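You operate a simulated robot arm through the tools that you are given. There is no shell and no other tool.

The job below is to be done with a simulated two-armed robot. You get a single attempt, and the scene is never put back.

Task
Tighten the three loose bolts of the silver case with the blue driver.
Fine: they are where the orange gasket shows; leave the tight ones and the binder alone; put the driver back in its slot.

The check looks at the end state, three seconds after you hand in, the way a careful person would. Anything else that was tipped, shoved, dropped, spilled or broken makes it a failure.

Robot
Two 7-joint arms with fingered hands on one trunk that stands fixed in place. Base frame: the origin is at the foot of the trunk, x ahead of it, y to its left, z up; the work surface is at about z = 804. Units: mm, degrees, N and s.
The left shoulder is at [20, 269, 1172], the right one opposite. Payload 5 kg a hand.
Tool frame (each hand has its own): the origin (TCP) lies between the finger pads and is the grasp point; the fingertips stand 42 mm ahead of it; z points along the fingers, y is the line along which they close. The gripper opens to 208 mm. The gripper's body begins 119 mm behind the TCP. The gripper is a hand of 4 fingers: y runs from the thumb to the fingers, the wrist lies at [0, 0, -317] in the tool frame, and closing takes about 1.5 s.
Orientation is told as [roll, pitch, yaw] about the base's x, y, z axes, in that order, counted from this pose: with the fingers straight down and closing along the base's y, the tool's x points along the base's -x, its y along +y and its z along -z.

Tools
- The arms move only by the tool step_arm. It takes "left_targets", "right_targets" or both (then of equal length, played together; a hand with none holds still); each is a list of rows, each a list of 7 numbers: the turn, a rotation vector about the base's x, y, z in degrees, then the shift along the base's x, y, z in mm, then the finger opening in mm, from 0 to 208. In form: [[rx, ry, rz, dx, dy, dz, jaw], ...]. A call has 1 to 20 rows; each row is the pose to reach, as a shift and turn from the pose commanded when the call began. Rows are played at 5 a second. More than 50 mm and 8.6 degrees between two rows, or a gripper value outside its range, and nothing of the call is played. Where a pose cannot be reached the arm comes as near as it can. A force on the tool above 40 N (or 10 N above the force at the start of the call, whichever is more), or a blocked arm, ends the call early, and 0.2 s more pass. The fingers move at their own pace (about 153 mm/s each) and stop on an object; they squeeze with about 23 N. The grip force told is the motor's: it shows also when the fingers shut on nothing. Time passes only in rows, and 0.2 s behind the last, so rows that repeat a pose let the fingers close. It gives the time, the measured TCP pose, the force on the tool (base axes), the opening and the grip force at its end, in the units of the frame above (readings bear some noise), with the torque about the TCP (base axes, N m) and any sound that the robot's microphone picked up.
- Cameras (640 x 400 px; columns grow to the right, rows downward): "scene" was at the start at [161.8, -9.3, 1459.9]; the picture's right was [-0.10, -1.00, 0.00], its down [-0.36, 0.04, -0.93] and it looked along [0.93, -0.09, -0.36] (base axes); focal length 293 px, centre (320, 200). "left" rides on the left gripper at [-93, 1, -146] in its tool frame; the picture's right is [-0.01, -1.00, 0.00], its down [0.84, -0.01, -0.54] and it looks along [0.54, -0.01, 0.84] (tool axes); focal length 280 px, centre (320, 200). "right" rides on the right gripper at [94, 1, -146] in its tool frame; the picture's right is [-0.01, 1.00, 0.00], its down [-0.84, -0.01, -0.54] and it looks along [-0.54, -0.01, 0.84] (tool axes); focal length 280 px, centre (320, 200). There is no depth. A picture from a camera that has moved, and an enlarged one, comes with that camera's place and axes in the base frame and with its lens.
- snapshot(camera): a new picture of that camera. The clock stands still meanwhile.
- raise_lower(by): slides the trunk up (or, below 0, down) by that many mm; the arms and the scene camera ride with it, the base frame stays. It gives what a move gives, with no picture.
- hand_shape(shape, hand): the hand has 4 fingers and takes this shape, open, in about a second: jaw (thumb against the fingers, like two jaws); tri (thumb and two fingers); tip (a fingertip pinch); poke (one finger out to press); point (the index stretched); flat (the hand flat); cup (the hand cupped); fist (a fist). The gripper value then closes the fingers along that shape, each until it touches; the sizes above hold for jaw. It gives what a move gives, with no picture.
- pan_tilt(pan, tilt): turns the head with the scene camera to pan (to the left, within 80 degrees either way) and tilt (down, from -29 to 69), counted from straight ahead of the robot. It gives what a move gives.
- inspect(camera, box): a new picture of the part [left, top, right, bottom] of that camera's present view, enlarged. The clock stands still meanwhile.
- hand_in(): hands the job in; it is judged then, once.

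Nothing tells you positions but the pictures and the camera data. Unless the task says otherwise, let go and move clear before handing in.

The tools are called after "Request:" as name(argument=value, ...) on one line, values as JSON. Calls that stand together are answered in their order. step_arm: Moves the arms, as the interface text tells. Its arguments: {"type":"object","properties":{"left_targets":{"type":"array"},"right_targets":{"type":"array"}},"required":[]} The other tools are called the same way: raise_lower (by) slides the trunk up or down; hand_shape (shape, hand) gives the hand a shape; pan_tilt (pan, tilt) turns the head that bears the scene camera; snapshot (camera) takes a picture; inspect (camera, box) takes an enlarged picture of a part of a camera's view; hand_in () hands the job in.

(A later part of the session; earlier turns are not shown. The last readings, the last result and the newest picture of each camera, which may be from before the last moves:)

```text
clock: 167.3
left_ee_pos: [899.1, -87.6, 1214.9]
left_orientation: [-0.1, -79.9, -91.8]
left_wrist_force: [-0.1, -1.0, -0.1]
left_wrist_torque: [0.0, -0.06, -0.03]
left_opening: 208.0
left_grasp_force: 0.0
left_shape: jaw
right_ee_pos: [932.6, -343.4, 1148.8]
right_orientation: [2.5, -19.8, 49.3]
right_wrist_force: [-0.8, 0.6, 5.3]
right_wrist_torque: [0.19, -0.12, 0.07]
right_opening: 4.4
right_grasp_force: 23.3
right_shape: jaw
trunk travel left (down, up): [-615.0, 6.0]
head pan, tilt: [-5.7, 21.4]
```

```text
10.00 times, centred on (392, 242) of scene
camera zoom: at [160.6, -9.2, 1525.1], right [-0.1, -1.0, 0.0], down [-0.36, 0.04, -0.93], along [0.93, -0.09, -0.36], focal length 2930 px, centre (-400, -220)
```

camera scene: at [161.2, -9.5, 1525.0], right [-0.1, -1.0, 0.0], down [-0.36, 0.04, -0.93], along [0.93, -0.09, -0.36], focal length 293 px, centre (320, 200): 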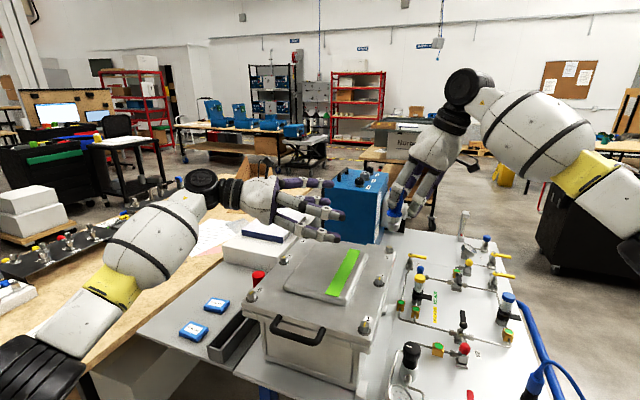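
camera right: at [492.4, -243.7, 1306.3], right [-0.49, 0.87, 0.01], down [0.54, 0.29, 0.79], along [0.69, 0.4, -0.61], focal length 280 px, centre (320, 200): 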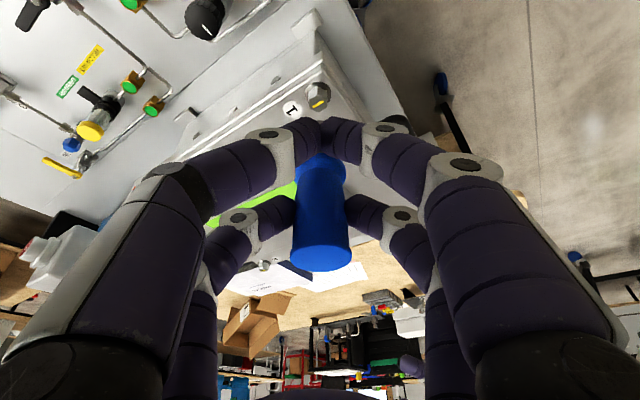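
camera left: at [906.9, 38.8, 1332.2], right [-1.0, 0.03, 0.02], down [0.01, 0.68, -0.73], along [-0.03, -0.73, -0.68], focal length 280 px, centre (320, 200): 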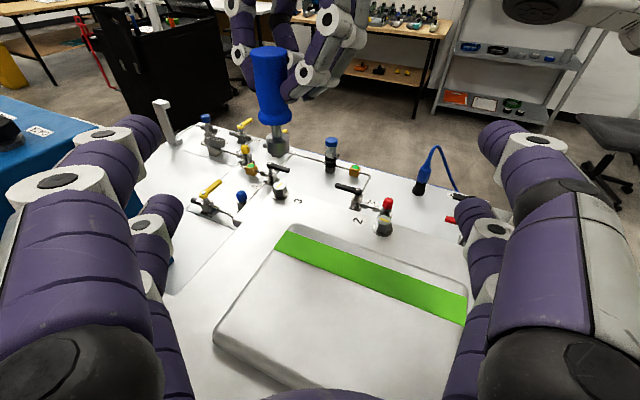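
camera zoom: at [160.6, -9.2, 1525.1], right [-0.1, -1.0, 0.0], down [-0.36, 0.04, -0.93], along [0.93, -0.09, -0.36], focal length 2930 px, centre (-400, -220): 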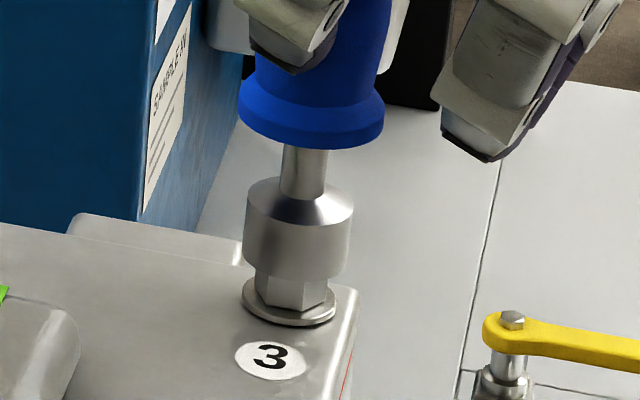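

It still touches at the same depth. I rotate about the driver's axis by 10° with light pressure to let it find its seat.

Request:
step_arm(right_targets=[[0, 0, -2.5, -1.3, 1.2, 0, 0], [0, 0, -5, -2.55, 2.52, -0.5, 0], [0, 0, -7.5, -3.75, 3.85, -1, 0], [0, 0, -10, -4.86, 5.25, -1.5, 0], [0, 0, -10, -4.86, 5.25, -1.5, 0]])

Request:
inspect(camera="left", box=[250, 150, 310, 200])

Request:
inspect(camera="scene", box=[372, 222, 412, 262])

```text
clock: 168.5
left_ee_pos: [898.4, -87.5, 1215.7]
left_orientation: [-0.1, -79.8, -91.8]
left_wrist_force: [-0.2, 0.1, -0.7]
left_wrist_torque: [0.0, -0.01, 0.03]
left_opening: 208.0
left_grasp_force: 0.1
left_shape: jaw
right_ee_pos: [929.1, -337.7, 1148.1]
right_orientation: [2.4, -19.9, 39.3]
right_wrist_force: [0.1, -1.7, 9.8]
right_wrist_torque: [0.14, -0.4, -0.03]
right_opening: 4.3
right_grasp_force: 22.8
right_shape: jaw
trunk travel left (down, up): [-615.0, 6.0]
head pan, tilt: [-5.7, 21.4]
```

```text
8.00 times, centred on (280, 175) of left
camera zoom: at [906.0, 39.5, 1333.0], right [-1.0, 0.03, 0.01], down [0.01, 0.68, -0.73], along [-0.03, -0.73, -0.68], focal length 2243 px, centre (640, 400)
```

zoom: 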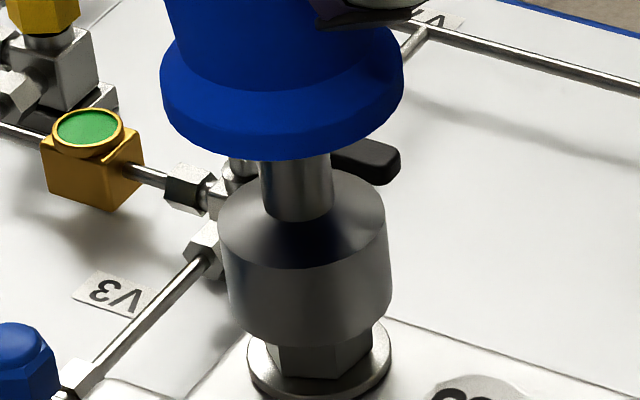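

```text
10.00 times, centred on (392, 242) of scene
camera zoom: at [160.2, -9.1, 1525.2], right [-0.1, -1.0, 0.0], down [-0.36, 0.04, -0.93], along [0.93, -0.09, -0.36], focal length 2930 px, centre (-400, -220)
```

zoom: 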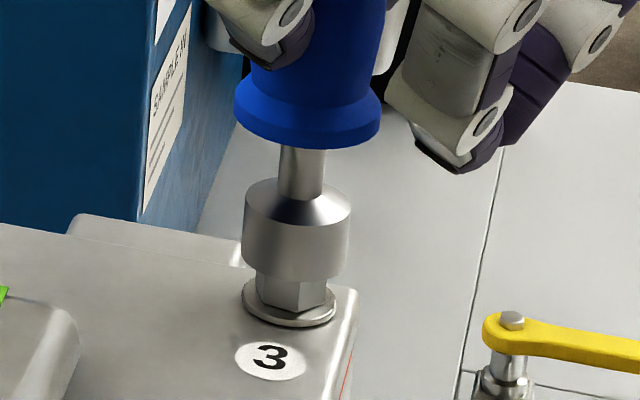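

No drop yet. I keep turning slowly with the same light pressure, another 20°.

Request:
step_arm(right_targets=[[0, 0, -2.5, -1.05, 1.45, 0, 0], [0, 0, -5, -2.07, 2.92, 0, 0], [0, 0, -7.5, -3.0, 4.45, 0, 0], [0, 0, -10, -3.88, 6.0, 0, 0], [0, 0, -12.5, -4.67, 7.6, 0, 0], [0, 0, -15, -5.41, 9.24, 0, 0], [0, 0, -17.5, -6.05, 10.9, 0, 0], [0, 0, -20, -6.65, 12.59, 0, 0], [0, 0, -20, -6.65, 12.59, 0, 0]])

Request:
inspect(camera="left", box=[250, 150, 310, 200])

Request:
inspect(camera="scene", box=[372, 222, 412, 262])

```text
clock: 170.5
left_ee_pos: [898.4, -88.9, 1215.1]
left_orientation: [0.0, -79.9, -91.8]
left_wrist_force: [0.1, -0.1, -1.0]
left_wrist_torque: [0.01, 0.01, 0.01]
left_opening: 207.7
left_grasp_force: 0.0
left_shape: jaw
right_ee_pos: [919.1, -326.2, 1147.5]
right_orientation: [2.5, -19.8, 19.2]
right_wrist_force: [0.8, -3.3, 11.8]
right_wrist_torque: [-0.01, -0.43, -0.05]
right_opening: 4.5
right_grasp_force: 23.2
right_shape: jaw
trunk travel left (down, up): [-615.0, 6.0]
head pan, tilt: [-5.7, 21.4]
```

```text
8.00 times, centred on (280, 175) of left
camera zoom: at [905.9, 39.5, 1333.0], right [-1.0, 0.03, 0.01], down [0.01, 0.68, -0.73], along [-0.03, -0.73, -0.68], focal length 2243 px, centre (640, 400)
```

zoom: 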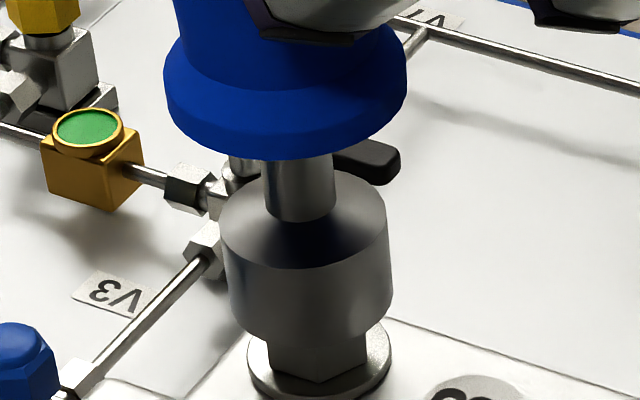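

```text
10.00 times, centred on (392, 242) of scene
camera zoom: at [160.1, -9.2, 1525.2], right [-0.1, -1.0, 0.0], down [-0.36, 0.04, -0.93], along [0.93, -0.09, -0.36], focal length 2930 px, centre (-400, -220)
```

zoom: 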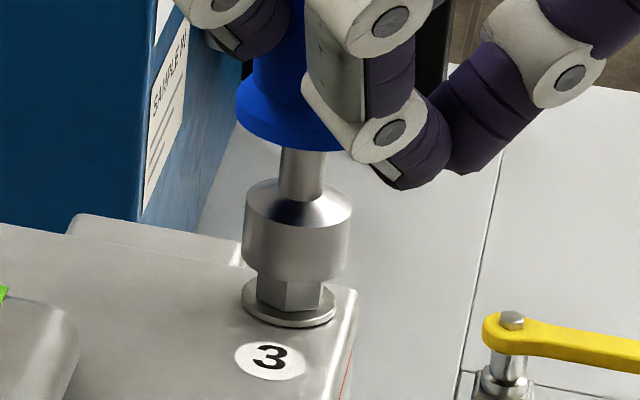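

The bolt's hex visibly turned with the driver, about 25° so far, so it is engaged. I keep turning with light pressure, another 30°.

Request:
step_arm(right_targets=[[0, 0, -5, -0.94, 3.3, -0.2, 0], [0, 0, -10, -1.59, 6.7, -0.3, 0], [0, 0, -15, -1.91, 10.2, -0.4, 0], [0, 0, -20, -1.94, 13.6, -0.5, 0], [0, 0, -25, -1.64, 17.1, -0.6, 0], [0, 0, -30, -1.05, 20.5, -0.7, 0], [0, 0, -30, -1.05, 20.5, -0.7, 0]])

Request:
inspect(camera="left", box=[250, 150, 310, 200])

Request:
inspect(camera="scene", box=[372, 222, 412, 262])

```text
clock: 172.1
left_ee_pos: [899.5, -88.1, 1215.9]
left_orientation: [-0.1, -79.9, -91.8]
left_wrist_force: [-0.3, 0.4, 0.9]
left_wrist_torque: [-0.01, -0.04, 0.02]
left_opening: 207.9
left_grasp_force: 0.0
left_shape: jaw
right_ee_pos: [920.0, -306.9, 1148.6]
right_orientation: [2.5, -20.0, -10.8]
right_wrist_force: [-1.0, -3.2, 11.2]
right_wrist_torque: [-0.27, -0.31, -0.05]
right_opening: 4.2
right_grasp_force: 23.0
right_shape: jaw
trunk travel left (down, up): [-615.0, 6.0]
head pan, tilt: [-5.7, 21.4]
```

```text
8.00 times, centred on (280, 175) of left
camera zoom: at [905.8, 39.2, 1333.1], right [-1.0, 0.03, 0.01], down [0.01, 0.68, -0.73], along [-0.03, -0.73, -0.68], focal length 2243 px, centre (640, 400)
```

zoom: 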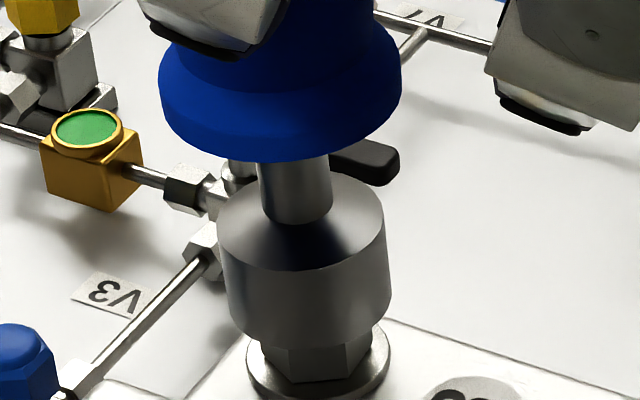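

```text
10.00 times, centred on (392, 242) of scene
camera zoom: at [160.1, -9.2, 1525.2], right [-0.1, -1.0, 0.0], down [-0.36, 0.04, -0.93], along [0.93, -0.09, -0.36], focal length 2930 px, centre (-400, -220)
```

zoom: 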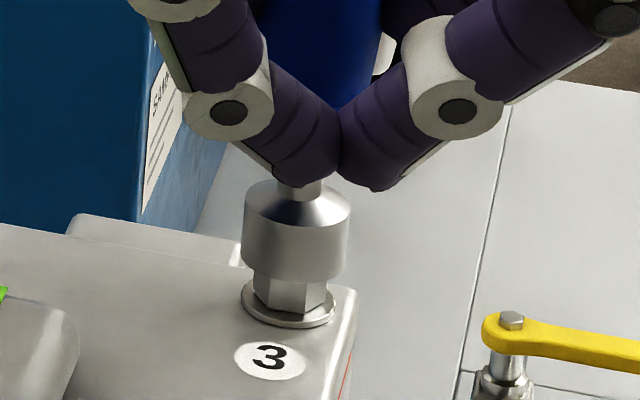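

The bolt is at about 55° now, following the driver exactly. I continue another 25°.

Request:
step_arm(right_targets=[[0, 0, -5, 0.89, 3.4, -0.2, 0], [0, 0, -10, 2.08, 6.7, -0.3, 0], [0, 0, -15, 3.54, 9.88, -0.4, 0], [0, 0, -20, 5.27, 12.93, -0.5, 0], [0, 0, -25, 7.27, 15.8, -0.5, 0], [0, 0, -25, 7.27, 15.8, -0.5, 0]])

Request:
inspect(camera="left", box=[250, 150, 310, 200])

```text
clock: 173.5
left_ee_pos: [898.4, -88.5, 1216.7]
left_orientation: [0.1, -79.9, -91.9]
left_wrist_force: [0.1, 0.0, -0.1]
left_wrist_torque: [0.02, 0.01, -0.03]
left_opening: 208.0
left_grasp_force: 0.2
left_shape: jaw
right_ee_pos: [926.3, -290.8, 1148.0]
right_orientation: [2.5, -19.9, -35.7]
right_wrist_force: [-1.6, -2.5, 16.2]
right_wrist_torque: [-0.63, -0.26, -0.09]
right_opening: 4.2
right_grasp_force: 23.3
right_shape: jaw
trunk travel left (down, up): [-615.0, 6.0]
head pan, tilt: [-5.7, 21.4]
```

```text
8.00 times, centred on (280, 175) of left
camera zoom: at [905.5, 39.3, 1333.4], right [-1.0, 0.03, 0.01], down [0.01, 0.68, -0.73], along [-0.03, -0.73, -0.68], focal length 2243 px, centre (640, 400)
```

zoom: 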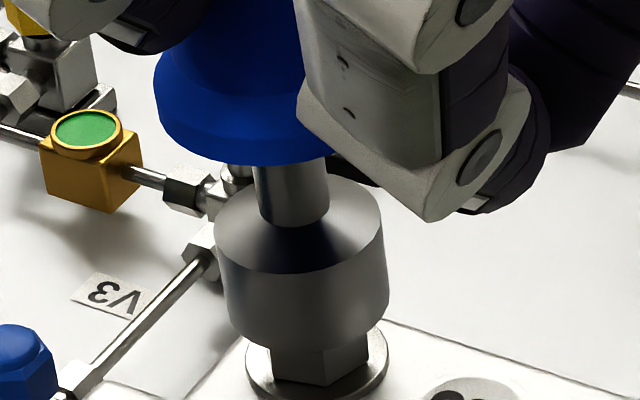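

About 74° now. I relieve some vertical pressure and turn a further 15°, watching the torque.

Request:
step_arm(right_targets=[[0, 0, 0, 0, 0, 0.6, 0], [0, 0, -5, 2.25, 2.7, 0.6, 0], [0, 0, -10, 4.75, 5.2, 0.6, 0], [0, 0, -15, 7.45, 7.5, 0.6, 0], [0, 0, -15, 7.45, 7.5, 0.6, 0]])

Request:
inspect(camera="left", box=[250, 150, 310, 200])

Request:
inspect(camera="scene", box=[372, 222, 412, 262])

```text
clock: 174.7
left_ee_pos: [899.5, -89.2, 1214.5]
left_orientation: [-0.1, -79.9, -91.8]
left_wrist_force: [0.9, -0.5, -0.5]
left_wrist_torque: [0.01, 0.0, -0.06]
left_opening: 208.2
left_grasp_force: 0.0
left_shape: jaw
right_ee_pos: [935.2, -283.0, 1147.7]
right_orientation: [2.7, -19.7, -50.8]
right_wrist_force: [-0.5, -0.8, 8.5]
right_wrist_torque: [-0.3, 0.04, -0.06]
right_opening: 4.3
right_grasp_force: 23.0
right_shape: jaw
trunk travel left (down, up): [-615.0, 6.0]
head pan, tilt: [-5.7, 21.4]
```

```text
8.00 times, centred on (280, 175) of left
camera zoom: at [906.2, 38.7, 1332.9], right [-1.0, 0.03, 0.01], down [0.01, 0.68, -0.73], along [-0.03, -0.73, -0.68], focal length 2243 px, centre (640, 400)
```

zoom: 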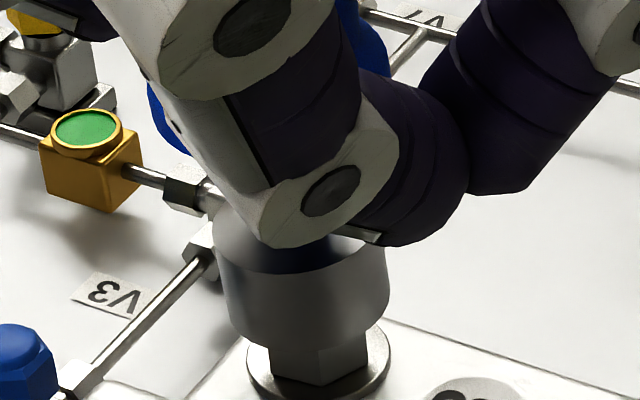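

```text
10.00 times, centred on (392, 242) of scene
camera zoom: at [160.6, -9.4, 1525.1], right [-0.1, -1.0, 0.0], down [-0.36, 0.04, -0.93], along [0.93, -0.09, -0.36], focal length 2930 px, centre (-400, -220)
```

zoom: 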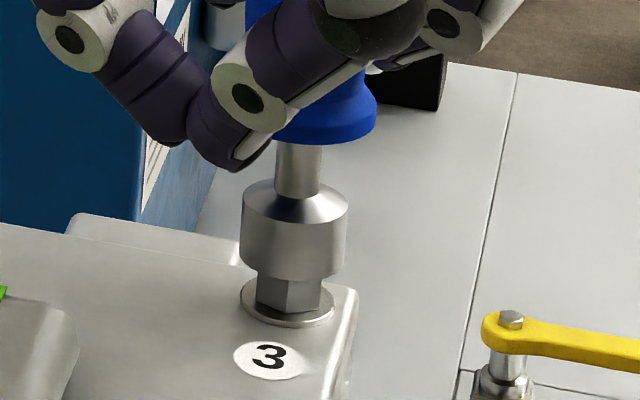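

About 83° now; roughly 7° remain. I turn another 10° and watch the torque.

Request:
step_arm(right_targets=[[0, 0, -3, 1.7, 1.25, 0, 0], [0, 0, -6, 3.45, 2.4, 0, 0], [0, 0, -10, 5.9, 3.8, 0, 0], [0, 0, -10, 5.9, 3.8, 0, 0]])

Request:
inspect(camera="left", box=[250, 150, 310, 200])

```text
clock: 175.7
left_ee_pos: [899.0, -89.4, 1215.1]
left_orientation: [-0.1, -79.9, -91.8]
left_wrist_force: [-0.6, -0.3, -0.6]
left_wrist_torque: [0.08, -0.04, 0.0]
left_opening: 207.8
left_grasp_force: 0.1
left_shape: jaw
right_ee_pos: [968.2, -282.8, 1149.7]
right_orientation: [2.5, -19.8, -60.7]
right_wrist_force: [0.7, -1.3, -1.8]
right_wrist_torque: [0.14, 0.01, 0.01]
right_opening: 4.3
right_grasp_force: 22.8
right_shape: jaw
right hand out of reach, approached as far as the arm can: row 1, 2, 3, 4
trunk travel left (down, up): [-615.0, 6.0]
head pan, tilt: [-5.7, 21.4]
```

```text
8.00 times, centred on (280, 175) of left
camera zoom: at [906.3, 38.3, 1332.8], right [-1.0, 0.03, 0.01], down [0.01, 0.68, -0.73], along [-0.03, -0.73, -0.68], focal length 2243 px, centre (640, 400)
```

zoom: 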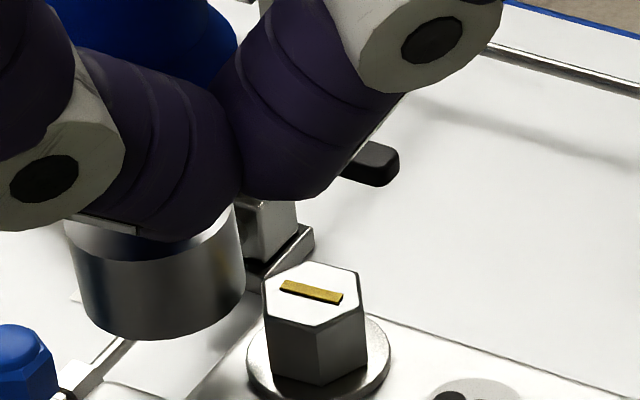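

The right arm hit a joint limit and drifted off to +x, so the socket slipped off bolt 3; the bolt and case look unmoved. Bolt 3's mark is at about -18°, so roughly 9° is still missing. I first raise the driver straight up from where it actually is.

Request:
step_arm(right_targets=[[0, 0, 0, 27, -4, 6, 0], [0, 0, 0, 27, -4, 16, 0], [0, 0, 0, 27, -4, 30, 0], [0, 0, 0, 27, -4, 45, 0], [0, 0, 0, 27, -4, 60, 0], [0, 0, 0, 27, -4, 60, 0]])

Request:
snapshot(camera="left")

Request:
snapshot(camera="scene")

```text
clock: 177.1
left_ee_pos: [900.1, -87.8, 1215.0]
left_orientation: [-0.3, -79.9, -91.4]
left_wrist_force: [0.7, -0.1, 0.0]
left_wrist_torque: [-0.04, 0.01, -0.01]
left_opening: 207.9
left_grasp_force: 0.1
left_shape: jaw
right_ee_pos: [995.4, -284.9, 1207.7]
right_orientation: [2.5, -19.9, -60.6]
right_wrist_force: [0.4, -0.4, -1.4]
right_wrist_torque: [0.07, 0.04, 0.0]
right_opening: 3.7
right_grasp_force: 22.9
right_shape: jaw
trunk travel left (down, up): [-615.0, 6.0]
head pan, tilt: [-5.7, 21.4]
```

```text
taken
camera left: at [907.3, 39.2, 1331.9], right [-1.0, 0.03, 0.02], down [0.01, 0.68, -0.73], along [-0.03, -0.73, -0.68], focal length 280 px, centre (320, 200)
```

left: 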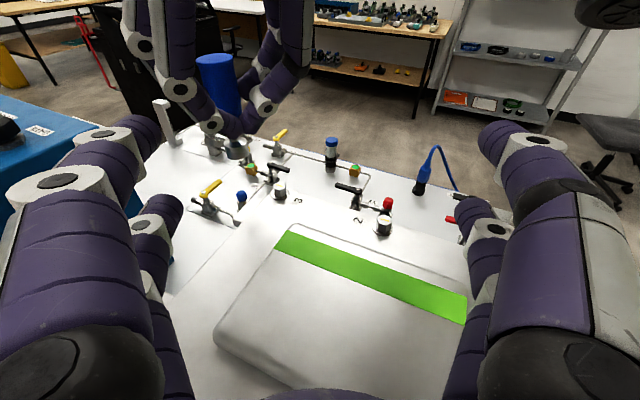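

```text
taken
camera scene: at [161.6, -9.5, 1524.9], right [-0.1, -1.0, 0.0], down [-0.36, 0.04, -0.93], along [0.93, -0.09, -0.36], focal length 293 px, centre (320, 200)
```

scene: 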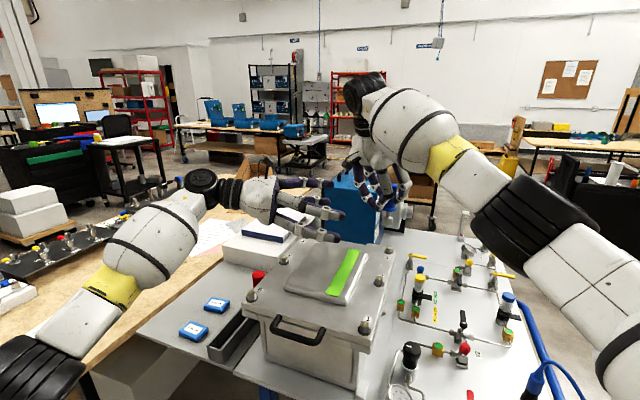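

Both clear. I move back from the blue box first, then turn the hand to yaw +20° above bolt 3 for a second bite.

Request:
step_arm(right_targets=[[0, 0, 0, -20, -3, 2, 0], [0, 0, 3, -40, -6, 4, 0], [0, 0, 9, -55, -9, 5, 0], [0, 0, 16, -62, -12, 5, 0], [0, 0, 23, -66, -15, 5, 0], [0, 0, 30, -69, -18, 5, 0], [0, 0, 37, -71, -21, 5, 0], [0, 0, 44, -73, -24, 5, 0], [0, 0, 51, -75, -27, 5, 0], [0, 0, 58, -76, -31, 5, 0], [0, 0, 65, -77, -35, 5, 0], [0, 0, 72, -78, -38, 5, 0], [0, 0, 78, -79, -40, 5, 0], [0, 0, 80.7, -79, -41, 5, 0], [0, 0, 80.7, -79, -41, 5, 0]])

Request:
inspect(camera="left", box=[230, 110, 330, 210])

Request:
inspect(camera="scene", box=[360, 190, 425, 265])

Request:
inspect(camera="left", box=[265, 175, 295, 205])

```text
clock: 180.3
left_ee_pos: [899.8, -87.5, 1213.5]
left_orientation: [-0.4, -79.9, -91.6]
left_wrist_force: [-0.6, 0.2, -0.8]
left_wrist_torque: [0.01, 0.04, 0.02]
left_opening: 208.2
left_grasp_force: 0.1
left_shape: jaw
right_ee_pos: [915.9, -325.4, 1213.0]
right_orientation: [2.5, -19.9, 20.0]
right_wrist_force: [-0.8, 0.1, -2.2]
right_wrist_torque: [-0.04, 0.06, 0.01]
right_opening: 4.3
right_grasp_force: 23.0
right_shape: jaw
trunk travel left (down, up): [-615.0, 6.0]
head pan, tilt: [-5.7, 21.4]
```

```text
4.00 times, centred on (280, 160) of left
camera zoom: at [906.7, 39.4, 1332.4], right [-1.0, 0.03, 0.02], down [0.01, 0.68, -0.73], along [-0.03, -0.73, -0.68], focal length 1122 px, centre (480, 360)
```

zoom: 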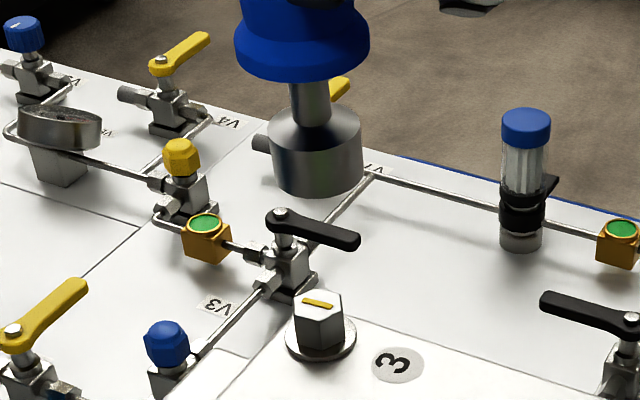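

```text
5.33 times, centred on (392, 228) of scene
camera zoom: at [161.0, -9.3, 1525.1], right [-0.1, -1.0, 0.0], down [-0.36, 0.04, -0.93], along [0.93, -0.09, -0.36], focal length 1563 px, centre (-67, 53)
```

zoom: 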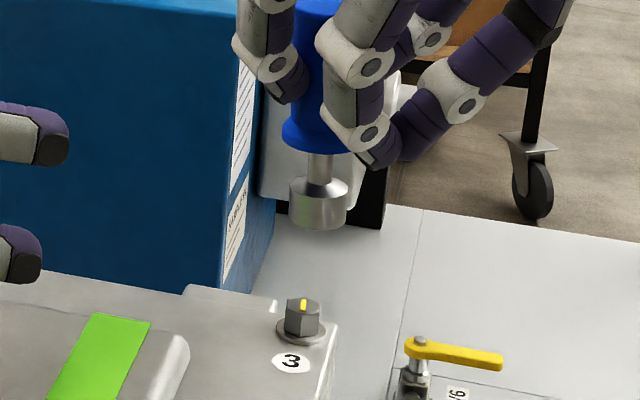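

```text
13.33 times, centred on (280, 190) of left
camera zoom: at [906.7, 39.4, 1332.4], right [-1.0, 0.03, 0.02], down [0.01, 0.68, -0.73], along [-0.03, -0.73, -0.68], focal length 3738 px, centre (853, 333)
```

zoom: 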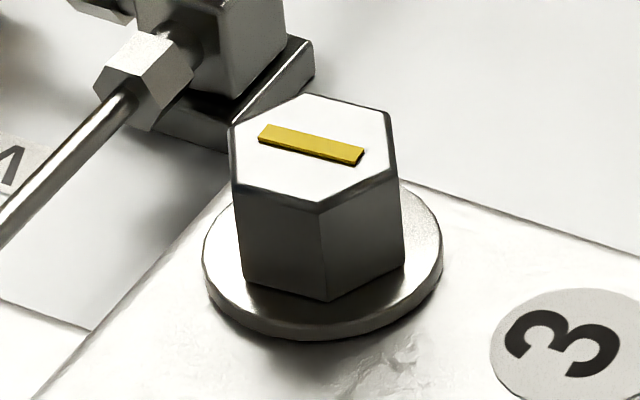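

Bolt 3 stands at -19° and needs about 7° more. I align again, needing (+6, +2.5) mm, and descend to just above it.

Request:
step_arm(right_targets=[[0, 0, 0, 3, 1.2, -5, 0], [0, 0, 0, 6, 2.5, -15, 0], [0, 0, 0, 6, 2.5, -25, 0], [0, 0, 0, 6, 2.5, -35, 0], [0, 0, 0, 6, 2.5, -40, 0], [0, 0, 0, 6, 2.5, -40, 0]])

Request:
inspect(camera="left", box=[250, 150, 310, 200])

Request:
inspect(camera="scene", box=[372, 222, 412, 262])

```text
clock: 181.7
left_ee_pos: [899.1, -87.7, 1213.4]
left_orientation: [-0.3, -79.9, -91.6]
left_wrist_force: [0.2, 0.9, -0.6]
left_wrist_torque: [0.02, -0.01, -0.05]
left_opening: 208.1
left_grasp_force: 0.2
left_shape: jaw
right_ee_pos: [922.6, -323.6, 1171.3]
right_orientation: [2.6, -19.8, 20.0]
right_wrist_force: [0.6, -0.2, -2.0]
right_wrist_torque: [-0.01, 0.06, -0.01]
right_opening: 4.1
right_grasp_force: 23.2
right_shape: jaw
trunk travel left (down, up): [-615.0, 6.0]
head pan, tilt: [-5.7, 21.4]
```

```text
8.00 times, centred on (280, 175) of left
camera zoom: at [906.8, 39.5, 1332.3], right [-1.0, 0.03, 0.02], down [0.01, 0.68, -0.73], along [-0.03, -0.73, -0.68], focal length 2243 px, centre (640, 400)
```

zoom: 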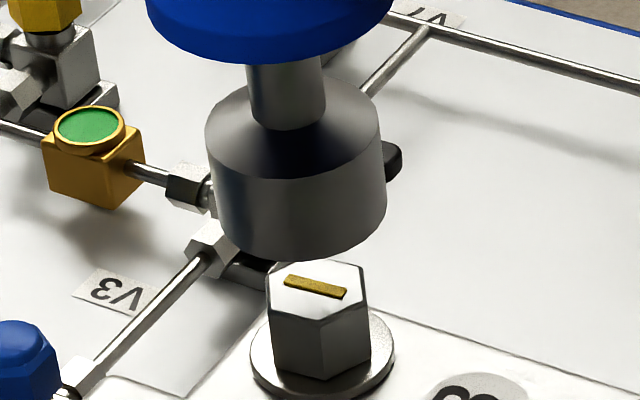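

```text
10.00 times, centred on (392, 242) of scene
camera zoom: at [161.2, -9.3, 1525.0], right [-0.1, -1.0, 0.0], down [-0.36, 0.04, -0.93], along [0.93, -0.09, -0.36], focal length 2930 px, centre (-400, -220)
```

zoom: 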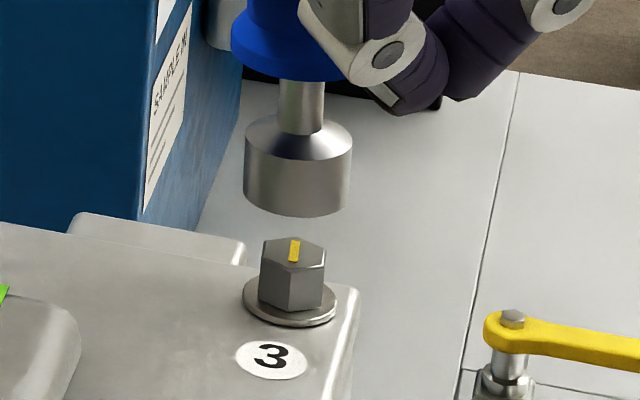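

About 1.2 mm to correct in x. I apply it and descend onto the head.

Request:
step_arm(right_targets=[[0, 0, 0, -0.6, -0.2, 0, 0], [0, 0, 0, -1.2, -0.4, -3, 0], [0, 0, 0, -1.2, -0.4, -6, 0], [0, 0, 0, -1.2, -0.4, -9, 0], [0, 0, 0, -1.2, -0.4, -12, 0], [0, 0, 0, -1.2, -0.4, -12, 0]])

Request:
inspect(camera="left", box=[250, 150, 310, 200])

Request:
inspect(camera="scene", box=[372, 222, 412, 262])

```text
clock: 183.1
left_ee_pos: [898.2, -88.3, 1214.2]
left_orientation: [-0.3, -79.9, -91.5]
left_wrist_force: [-1.0, 0.4, 0.1]
left_wrist_torque: [0.03, 0.01, 0.01]
left_opening: 208.0
left_grasp_force: 0.0
left_shape: jaw
right_ee_pos: [920.9, -324.3, 1161.0]
right_orientation: [2.5, -19.9, 20.0]
right_wrist_force: [0.5, 0.8, -2.0]
right_wrist_torque: [-0.01, 0.06, 0.01]
right_opening: 4.1
right_grasp_force: 23.3
right_shape: jaw
trunk travel left (down, up): [-615.0, 6.0]
head pan, tilt: [-5.7, 21.4]
```

```text
8.00 times, centred on (280, 175) of left
camera zoom: at [906.7, 39.4, 1332.5], right [-1.0, 0.03, 0.02], down [0.01, 0.68, -0.73], along [-0.03, -0.73, -0.68], focal length 2243 px, centre (640, 400)
```

zoom: 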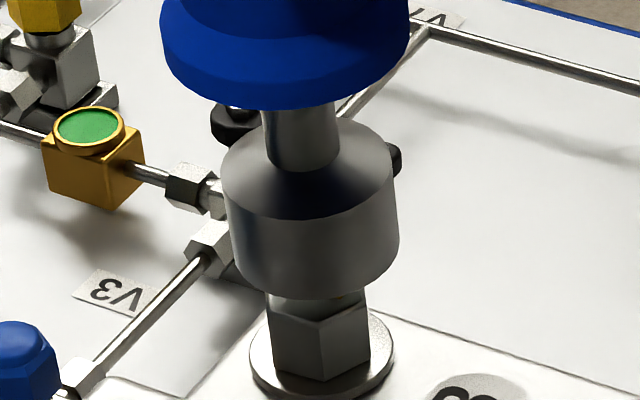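

```text
10.00 times, centred on (392, 242) of scene
camera zoom: at [161.0, -9.3, 1525.1], right [-0.1, -1.0, 0.0], down [-0.36, 0.04, -0.93], along [0.93, -0.09, -0.36], focal length 2930 px, centre (-400, -220)
```

zoom: 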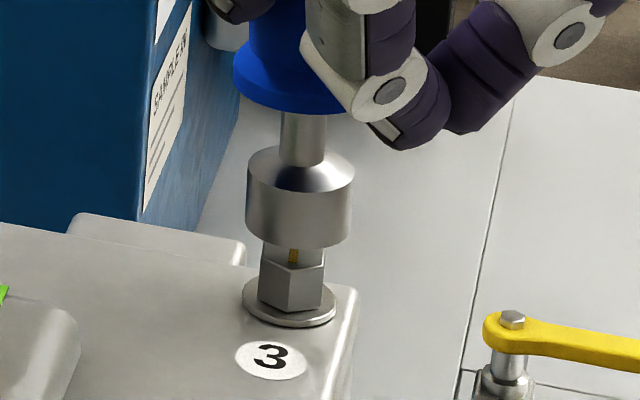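

Close; I nudge +0.8 mm in y and continue down gently.

Request:
step_arm(right_targets=[[0, 0, 0, 0.3, 0.4, 0, 0], [0, 0, 0, 0.3, 0.8, -2, 0], [0, 0, 0, 0.3, 0.8, -4, 0], [0, 0, 0, 0.3, 0.8, -6, 0], [0, 0, 0, 0.3, 0.8, -8, 0], [0, 0, 0, 0.3, 0.8, -10, 0], [0, 0, 0, 0.3, 0.8, -10, 0]])

Request:
inspect(camera="left", box=[250, 150, 310, 200])

Request:
inspect(camera="scene", box=[372, 222, 412, 262])

```text
clock: 184.7
left_ee_pos: [898.7, -88.2, 1214.5]
left_orientation: [-0.3, -79.9, -91.5]
left_wrist_force: [-0.3, 0.5, 0.4]
left_wrist_torque: [0.02, 0.01, 0.04]
left_opening: 208.0
left_grasp_force: 0.1
left_shape: jaw
right_ee_pos: [920.4, -322.1, 1151.5]
right_orientation: [2.5, -19.8, 20.0]
right_wrist_force: [0.3, -0.2, -0.9]
right_wrist_torque: [-0.02, 0.1, -0.02]
right_opening: 4.0
right_grasp_force: 23.1
right_shape: jaw
trunk travel left (down, up): [-615.0, 6.0]
head pan, tilt: [-5.7, 21.4]
```

```text
8.00 times, centred on (280, 175) of left
camera zoom: at [906.7, 39.5, 1332.4], right [-1.0, 0.03, 0.02], down [0.01, 0.68, -0.73], along [-0.03, -0.73, -0.68], focal length 2243 px, centre (640, 400)
```

zoom: 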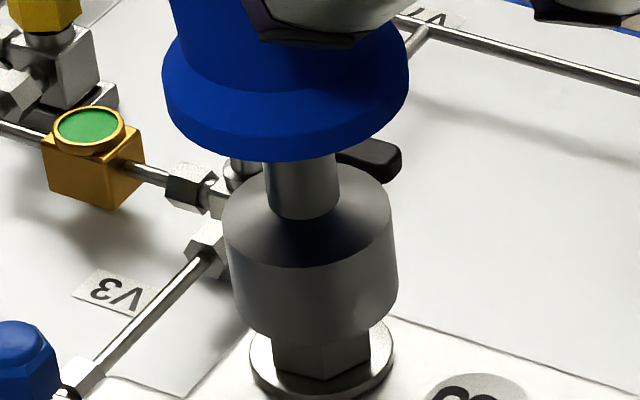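

```text
10.00 times, centred on (392, 242) of scene
camera zoom: at [161.0, -9.3, 1525.1], right [-0.1, -1.0, 0.0], down [-0.36, 0.04, -0.93], along [0.93, -0.09, -0.36], focal length 2930 px, centre (-400, -220)
```

zoom: 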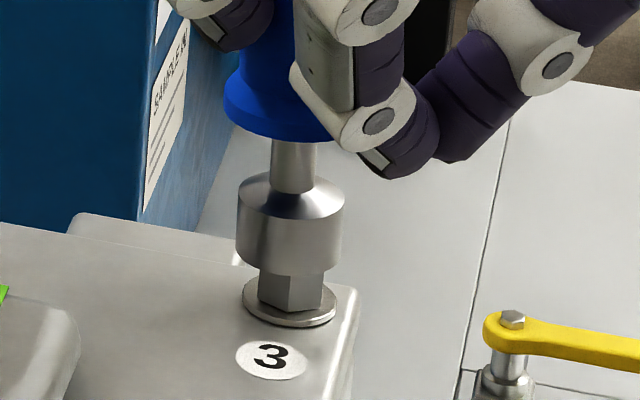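

Slightly over: I take back 1 mm in y and lower until it touches lightly.

Request:
step_arm(right_targets=[[0, 0, 0, 0, -0.6, 0, 0], [0, 0, 0, 0.2, -1.2, -1, 0], [0, 0, 0, 0.2, -1.2, -2, 0], [0, 0, 0, 0.2, -1.2, -3.5, 0], [0, 0, 0, 0.2, -1.2, -5, 0], [0, 0, 0, 0.2, -1.2, -5, 0]])

Request:
inspect(camera="scene", box=[372, 222, 412, 262])

Request:
inspect(camera="left", box=[250, 150, 310, 200])

```text
clock: 186.1
left_ee_pos: [898.8, -87.7, 1215.2]
left_orientation: [0.0, -79.9, -91.7]
left_wrist_force: [0.5, -1.0, 0.4]
left_wrist_torque: [-0.01, 0.0, 0.01]
left_opening: 207.9
left_grasp_force: 0.0
left_shape: jaw
right_ee_pos: [918.5, -322.1, 1148.1]
right_orientation: [2.5, -20.0, 20.0]
right_wrist_force: [-0.5, 0.3, 12.3]
right_wrist_torque: [0.11, -0.53, 0.03]
right_opening: 4.1
right_grasp_force: 23.2
right_shape: jaw
trunk travel left (down, up): [-615.0, 6.0]
head pan, tilt: [-5.7, 21.4]
```

```text
10.00 times, centred on (392, 242) of scene
camera zoom: at [160.1, -8.9, 1525.3], right [-0.1, -1.0, 0.0], down [-0.36, 0.04, -0.93], along [0.93, -0.09, -0.36], focal length 2930 px, centre (-400, -220)
```

zoom: 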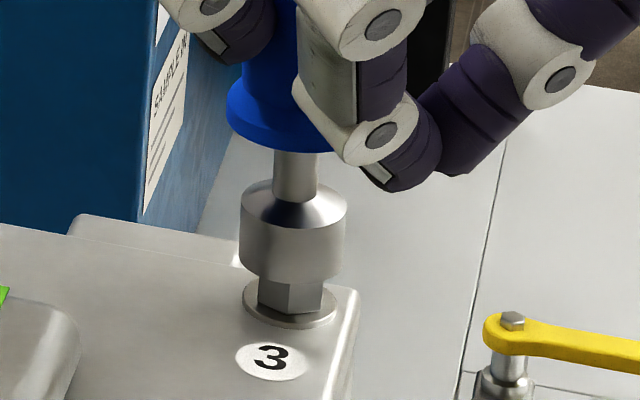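

```text
8.00 times, centred on (280, 175) of left
camera zoom: at [905.9, 39.9, 1333.1], right [-1.0, 0.03, 0.01], down [0.01, 0.68, -0.74], along [-0.03, -0.73, -0.68], focal length 2243 px, centre (640, 400)
```

zoom: 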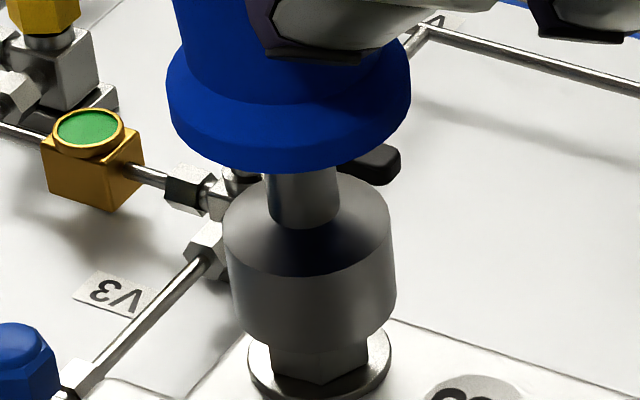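

It stops at the same depth again, and the scene view shows the driver leaning about 3° toward +y. I lift a little and straighten it while keeping the tip in place.

Request:
step_arm(right_targets=[[0, 0, 0, 0, 0, 4, 0], [0, 0, 0, 0, 0, 9, 0], [1, 0, 0, 0, -2, 9, 0], [2, 0, 0, 0, -4, 9, 0], [3, 0, 0, 0, -6, 9, 0], [3, 0, 0, 0, -6, 9, 0]])

Request:
inspect(camera="scene", box=[367, 212, 417, 262])

Request:
inspect(camera="left", box=[240, 130, 310, 200])

```text
clock: 187.5
left_ee_pos: [899.4, -87.8, 1215.7]
left_orientation: [-0.3, -79.9, -91.6]
left_wrist_force: [0.3, -0.7, -0.4]
left_wrist_torque: [0.02, 0.02, 0.04]
left_opening: 207.9
left_grasp_force: 0.0
left_shape: jaw
right_ee_pos: [921.5, -330.0, 1153.7]
right_orientation: [5.5, -20.8, 19.0]
right_wrist_force: [0.3, -1.1, -1.0]
right_wrist_torque: [-0.1, 0.06, -0.05]
right_opening: 4.2
right_grasp_force: 23.3
right_shape: jaw
trunk travel left (down, up): [-615.0, 6.0]
head pan, tilt: [-5.7, 21.4]
```

```text
8.00 times, centred on (392, 237) of scene
camera zoom: at [160.9, -9.1, 1525.1], right [-0.1, -1.0, 0.0], down [-0.36, 0.04, -0.93], along [0.93, -0.09, -0.36], focal length 2344 px, centre (-256, -96)
```

zoom: 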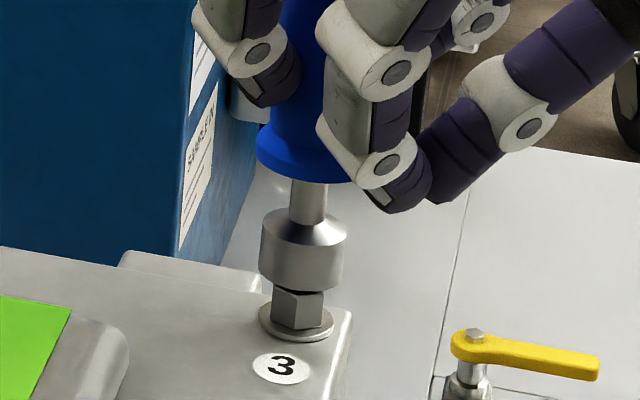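

```text
5.71 times, centred on (275, 165) of left
camera zoom: at [906.6, 39.7, 1332.5], right [-1.0, 0.03, 0.02], down [0.01, 0.68, -0.73], along [-0.03, -0.73, -0.68], focal length 1602 px, centre (577, 400)
```

zoom: 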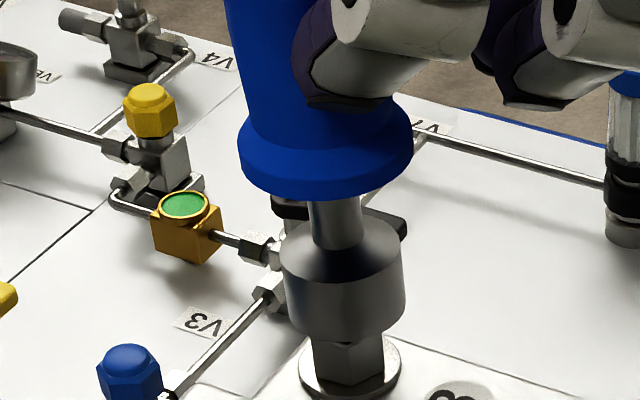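

Now it looks upright and centred within half a millimetre. I lower it again gently.

Request:
step_arm(right_targets=[[0, 0, 0, 0.5, 0, -2, 0], [0, 0, 0, 0.5, 0, -4, 0], [0, 0, 0, 0.5, 0, -6, 0], [0, 0, 0, 0.5, 0, -8, 0], [0, 0, 0, 0.5, 0, -10, 0], [0, 0, 0, 0.5, 0, -10, 0]])

Request:
inspect(camera="scene", box=[367, 212, 417, 262])

Request:
inspect(camera="left", box=[240, 130, 310, 200])

```text
clock: 188.9
left_ee_pos: [899.6, -89.5, 1215.3]
left_orientation: [0.0, -79.9, -91.8]
left_wrist_force: [-0.4, -0.5, 1.0]
left_wrist_torque: [0.03, 0.02, -0.01]
left_opening: 207.8
left_grasp_force: 0.1
left_shape: jaw
right_ee_pos: [920.3, -330.2, 1147.6]
right_orientation: [5.5, -20.9, 19.0]
right_wrist_force: [0.1, -0.2, 8.6]
right_wrist_torque: [0.02, -0.35, -0.01]
right_opening: 4.2
right_grasp_force: 23.5
right_shape: jaw
trunk travel left (down, up): [-615.0, 6.0]
head pan, tilt: [-5.7, 21.4]
```

```text
8.00 times, centred on (392, 237) of scene
camera zoom: at [160.3, -9.1, 1525.2], right [-0.1, -1.0, 0.0], down [-0.36, 0.04, -0.93], along [0.93, -0.09, -0.36], focal length 2344 px, centre (-256, -96)
```

zoom: 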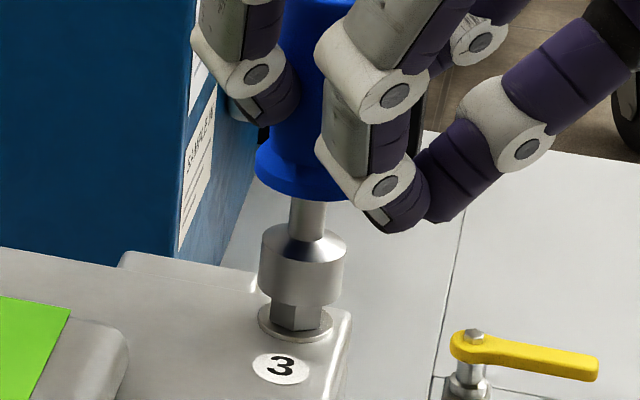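

```text
5.71 times, centred on (275, 165) of left
camera zoom: at [906.1, 39.6, 1332.9], right [-1.0, 0.03, 0.01], down [0.01, 0.68, -0.73], along [-0.03, -0.73, -0.68], focal length 1602 px, centre (577, 400)
```

zoom: 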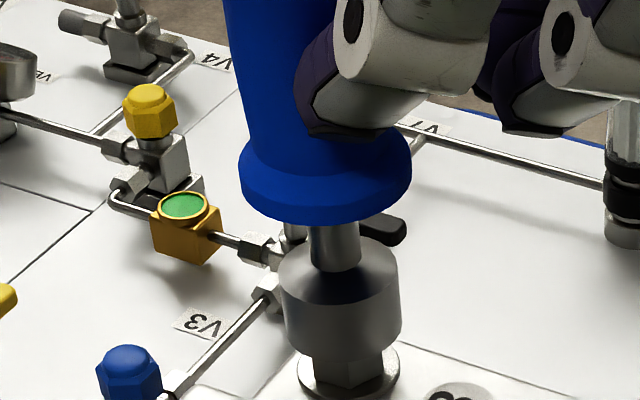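

It rests on the head at the same depth as when it turned the bolt before, so that is its working depth here. I turn clockwise again in small steps, watching the torque.

Request:
step_arm(right_targets=[[0, 0, -2.5, -0.7, 1.55, 0, 0], [0, 0, -5, -1.35, 3.16, 0, 0], [0, 0, -7.5, -1.9, 4.8, 0, 0], [0, 0, -10, -2.41, 6.42, 0, 0], [0, 0, -12.5, -2.8, 8.1, 0, 0], [0, 0, -15, -3.19, 9.77, 0, 0], [0, 0, -15, -3.19, 9.77, 0, 0]])

Request:
inspect(camera="left", box=[260, 170, 300, 200])

Request:
inspect(camera="scene", box=[372, 222, 412, 262])

```text
clock: 190.5
left_ee_pos: [898.0, -88.3, 1215.8]
left_orientation: [-0.1, -79.8, -91.8]
left_wrist_force: [-0.4, 0.4, -0.6]
left_wrist_torque: [0.0, 0.05, -0.04]
left_opening: 208.1
left_grasp_force: 0.1
left_shape: jaw
right_ee_pos: [918.7, -319.6, 1146.7]
right_orientation: [5.5, -20.9, 3.9]
right_wrist_force: [-0.1, -2.5, 8.7]
right_wrist_torque: [-0.18, -0.36, 0.04]
right_opening: 4.2
right_grasp_force: 22.4
right_shape: jaw
trunk travel left (down, up): [-615.0, 6.0]
head pan, tilt: [-5.7, 21.4]
```

```text
13.33 times, centred on (280, 185) of left
camera zoom: at [906.1, 39.5, 1332.9], right [-1.0, 0.03, 0.01], down [0.01, 0.68, -0.73], along [-0.03, -0.73, -0.68], focal length 3738 px, centre (853, 400)
```

zoom: 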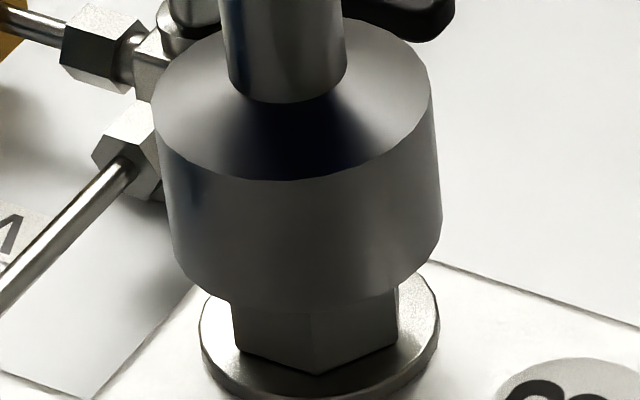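

```text
10.00 times, centred on (392, 242) of scene
camera zoom: at [160.3, -9.2, 1525.2], right [-0.1, -1.0, 0.0], down [-0.36, 0.04, -0.93], along [0.93, -0.09, -0.36], focal length 2930 px, centre (-400, -220)
```

zoom: 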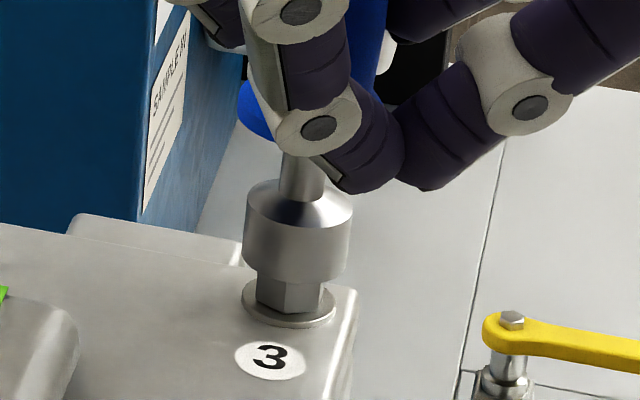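

The bolt has started to move again, now at about -21°. I continue turning.

Request:
step_arm(right_targets=[[0, 0, -3, -0.35, 2.05, 0, 0], [0, 0, -6, -0.58, 4.1, 0, 0], [0, 0, -9, -0.68, 6.15, 0, 0], [0, 0, -12, -0.65, 8.2, 0, 0], [0, 0, -12, -0.65, 8.2, 0, 0]])

Request:
inspect(camera="left", box=[260, 170, 300, 200])

```text
clock: 191.7
left_ee_pos: [899.3, -88.2, 1216.4]
left_orientation: [-0.2, -79.9, -91.7]
left_wrist_force: [0.5, 0.3, -0.5]
left_wrist_torque: [0.01, -0.01, 0.04]
left_opening: 207.8
left_grasp_force: 0.0
left_shape: jaw
right_ee_pos: [916.3, -311.4, 1146.7]
right_orientation: [5.6, -20.9, -8.1]
right_wrist_force: [0.0, -2.6, 7.5]
right_wrist_torque: [-0.24, -0.25, 0.01]
right_opening: 4.2
right_grasp_force: 22.9
right_shape: jaw
trunk travel left (down, up): [-615.0, 6.0]
head pan, tilt: [-5.7, 21.4]
```

```text
13.33 times, centred on (280, 185) of left
camera zoom: at [906.2, 39.4, 1332.8], right [-1.0, 0.03, 0.01], down [0.01, 0.68, -0.73], along [-0.03, -0.73, -0.68], focal length 3738 px, centre (853, 400)
```

zoom: 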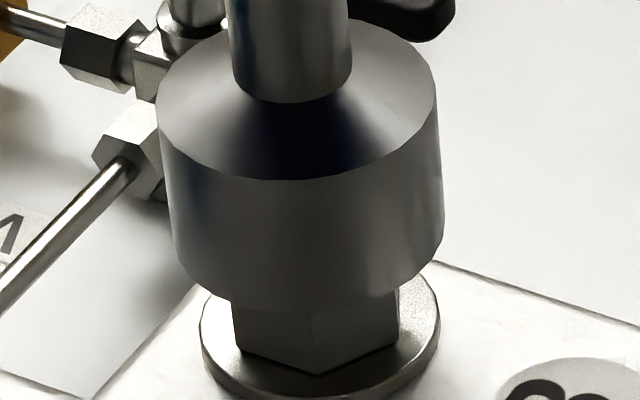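

The bolt isn't following now: earlier it turned just by friction, and the hex has not yet dropped into the socket. I keep turning slowly with light pressure so the socket can find the hex and drop in.

Request:
step_arm(right_targets=[[0, 0, -2.5, 0.1, 1.7, -0.5, 0], [0, 0, -5, 0.23, 3.43, -0.7, 0], [0, 0, -7.5, 0.48, 5.1, -0.8, 0], [0, 0, -10, 0.77, 6.82, -0.8, 0], [0, 0, -12.5, 1.15, 8.5, -0.8, 0], [0, 0, -15, 1.59, 10.15, -0.8, 0], [0, 0, -17.5, 2.1, 11.8, -0.8, 0], [0, 0, -20, 2.7, 13.4, -0.8, 0], [0, 0, -20, 2.7, 13.4, -0.8, 0]])

Request:
inspect(camera="left", box=[260, 170, 300, 200])

Request:
inspect(camera="scene", box=[372, 222, 412, 262])

```text
clock: 193.7
left_ee_pos: [899.9, -87.9, 1214.2]
left_orientation: [-0.3, -80.0, -91.6]
left_wrist_force: [1.3, 0.2, -1.0]
left_wrist_torque: [-0.04, -0.02, -0.01]
left_opening: 207.9
left_grasp_force: 0.2
left_shape: jaw
right_ee_pos: [920.4, -299.0, 1143.2]
right_orientation: [5.4, -20.8, -28.2]
right_wrist_force: [-0.5, -1.4, -1.4]
right_wrist_torque: [-0.05, 0.15, -0.03]
right_opening: 4.1
right_grasp_force: 22.9
right_shape: jaw
trunk travel left (down, up): [-615.0, 6.0]
head pan, tilt: [-5.7, 21.4]
```

```text
13.33 times, centred on (280, 185) of left
camera zoom: at [906.8, 39.2, 1332.4], right [-1.0, 0.03, 0.02], down [0.01, 0.68, -0.73], along [-0.03, -0.73, -0.68], focal length 3738 px, centre (853, 400)
```

zoom: 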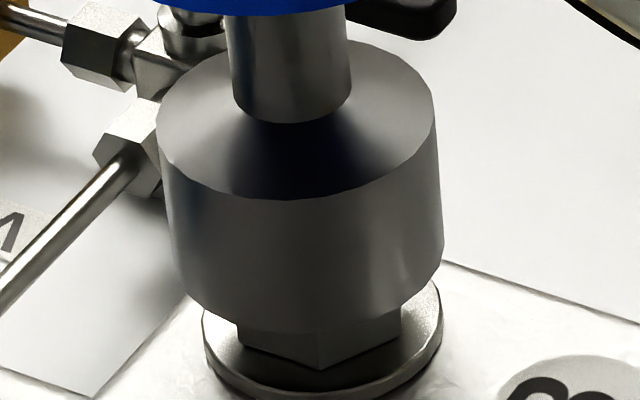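

```text
10.00 times, centred on (392, 242) of scene
camera zoom: at [161.1, -9.4, 1525.0], right [-0.1, -1.0, 0.0], down [-0.36, 0.04, -0.93], along [0.93, -0.09, -0.36], focal length 2930 px, centre (-400, -220)
```

zoom: 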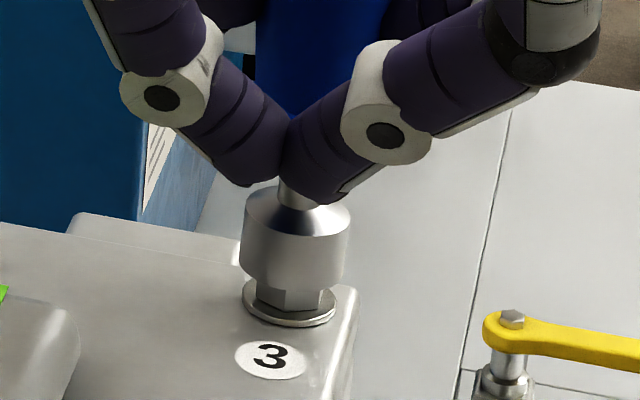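

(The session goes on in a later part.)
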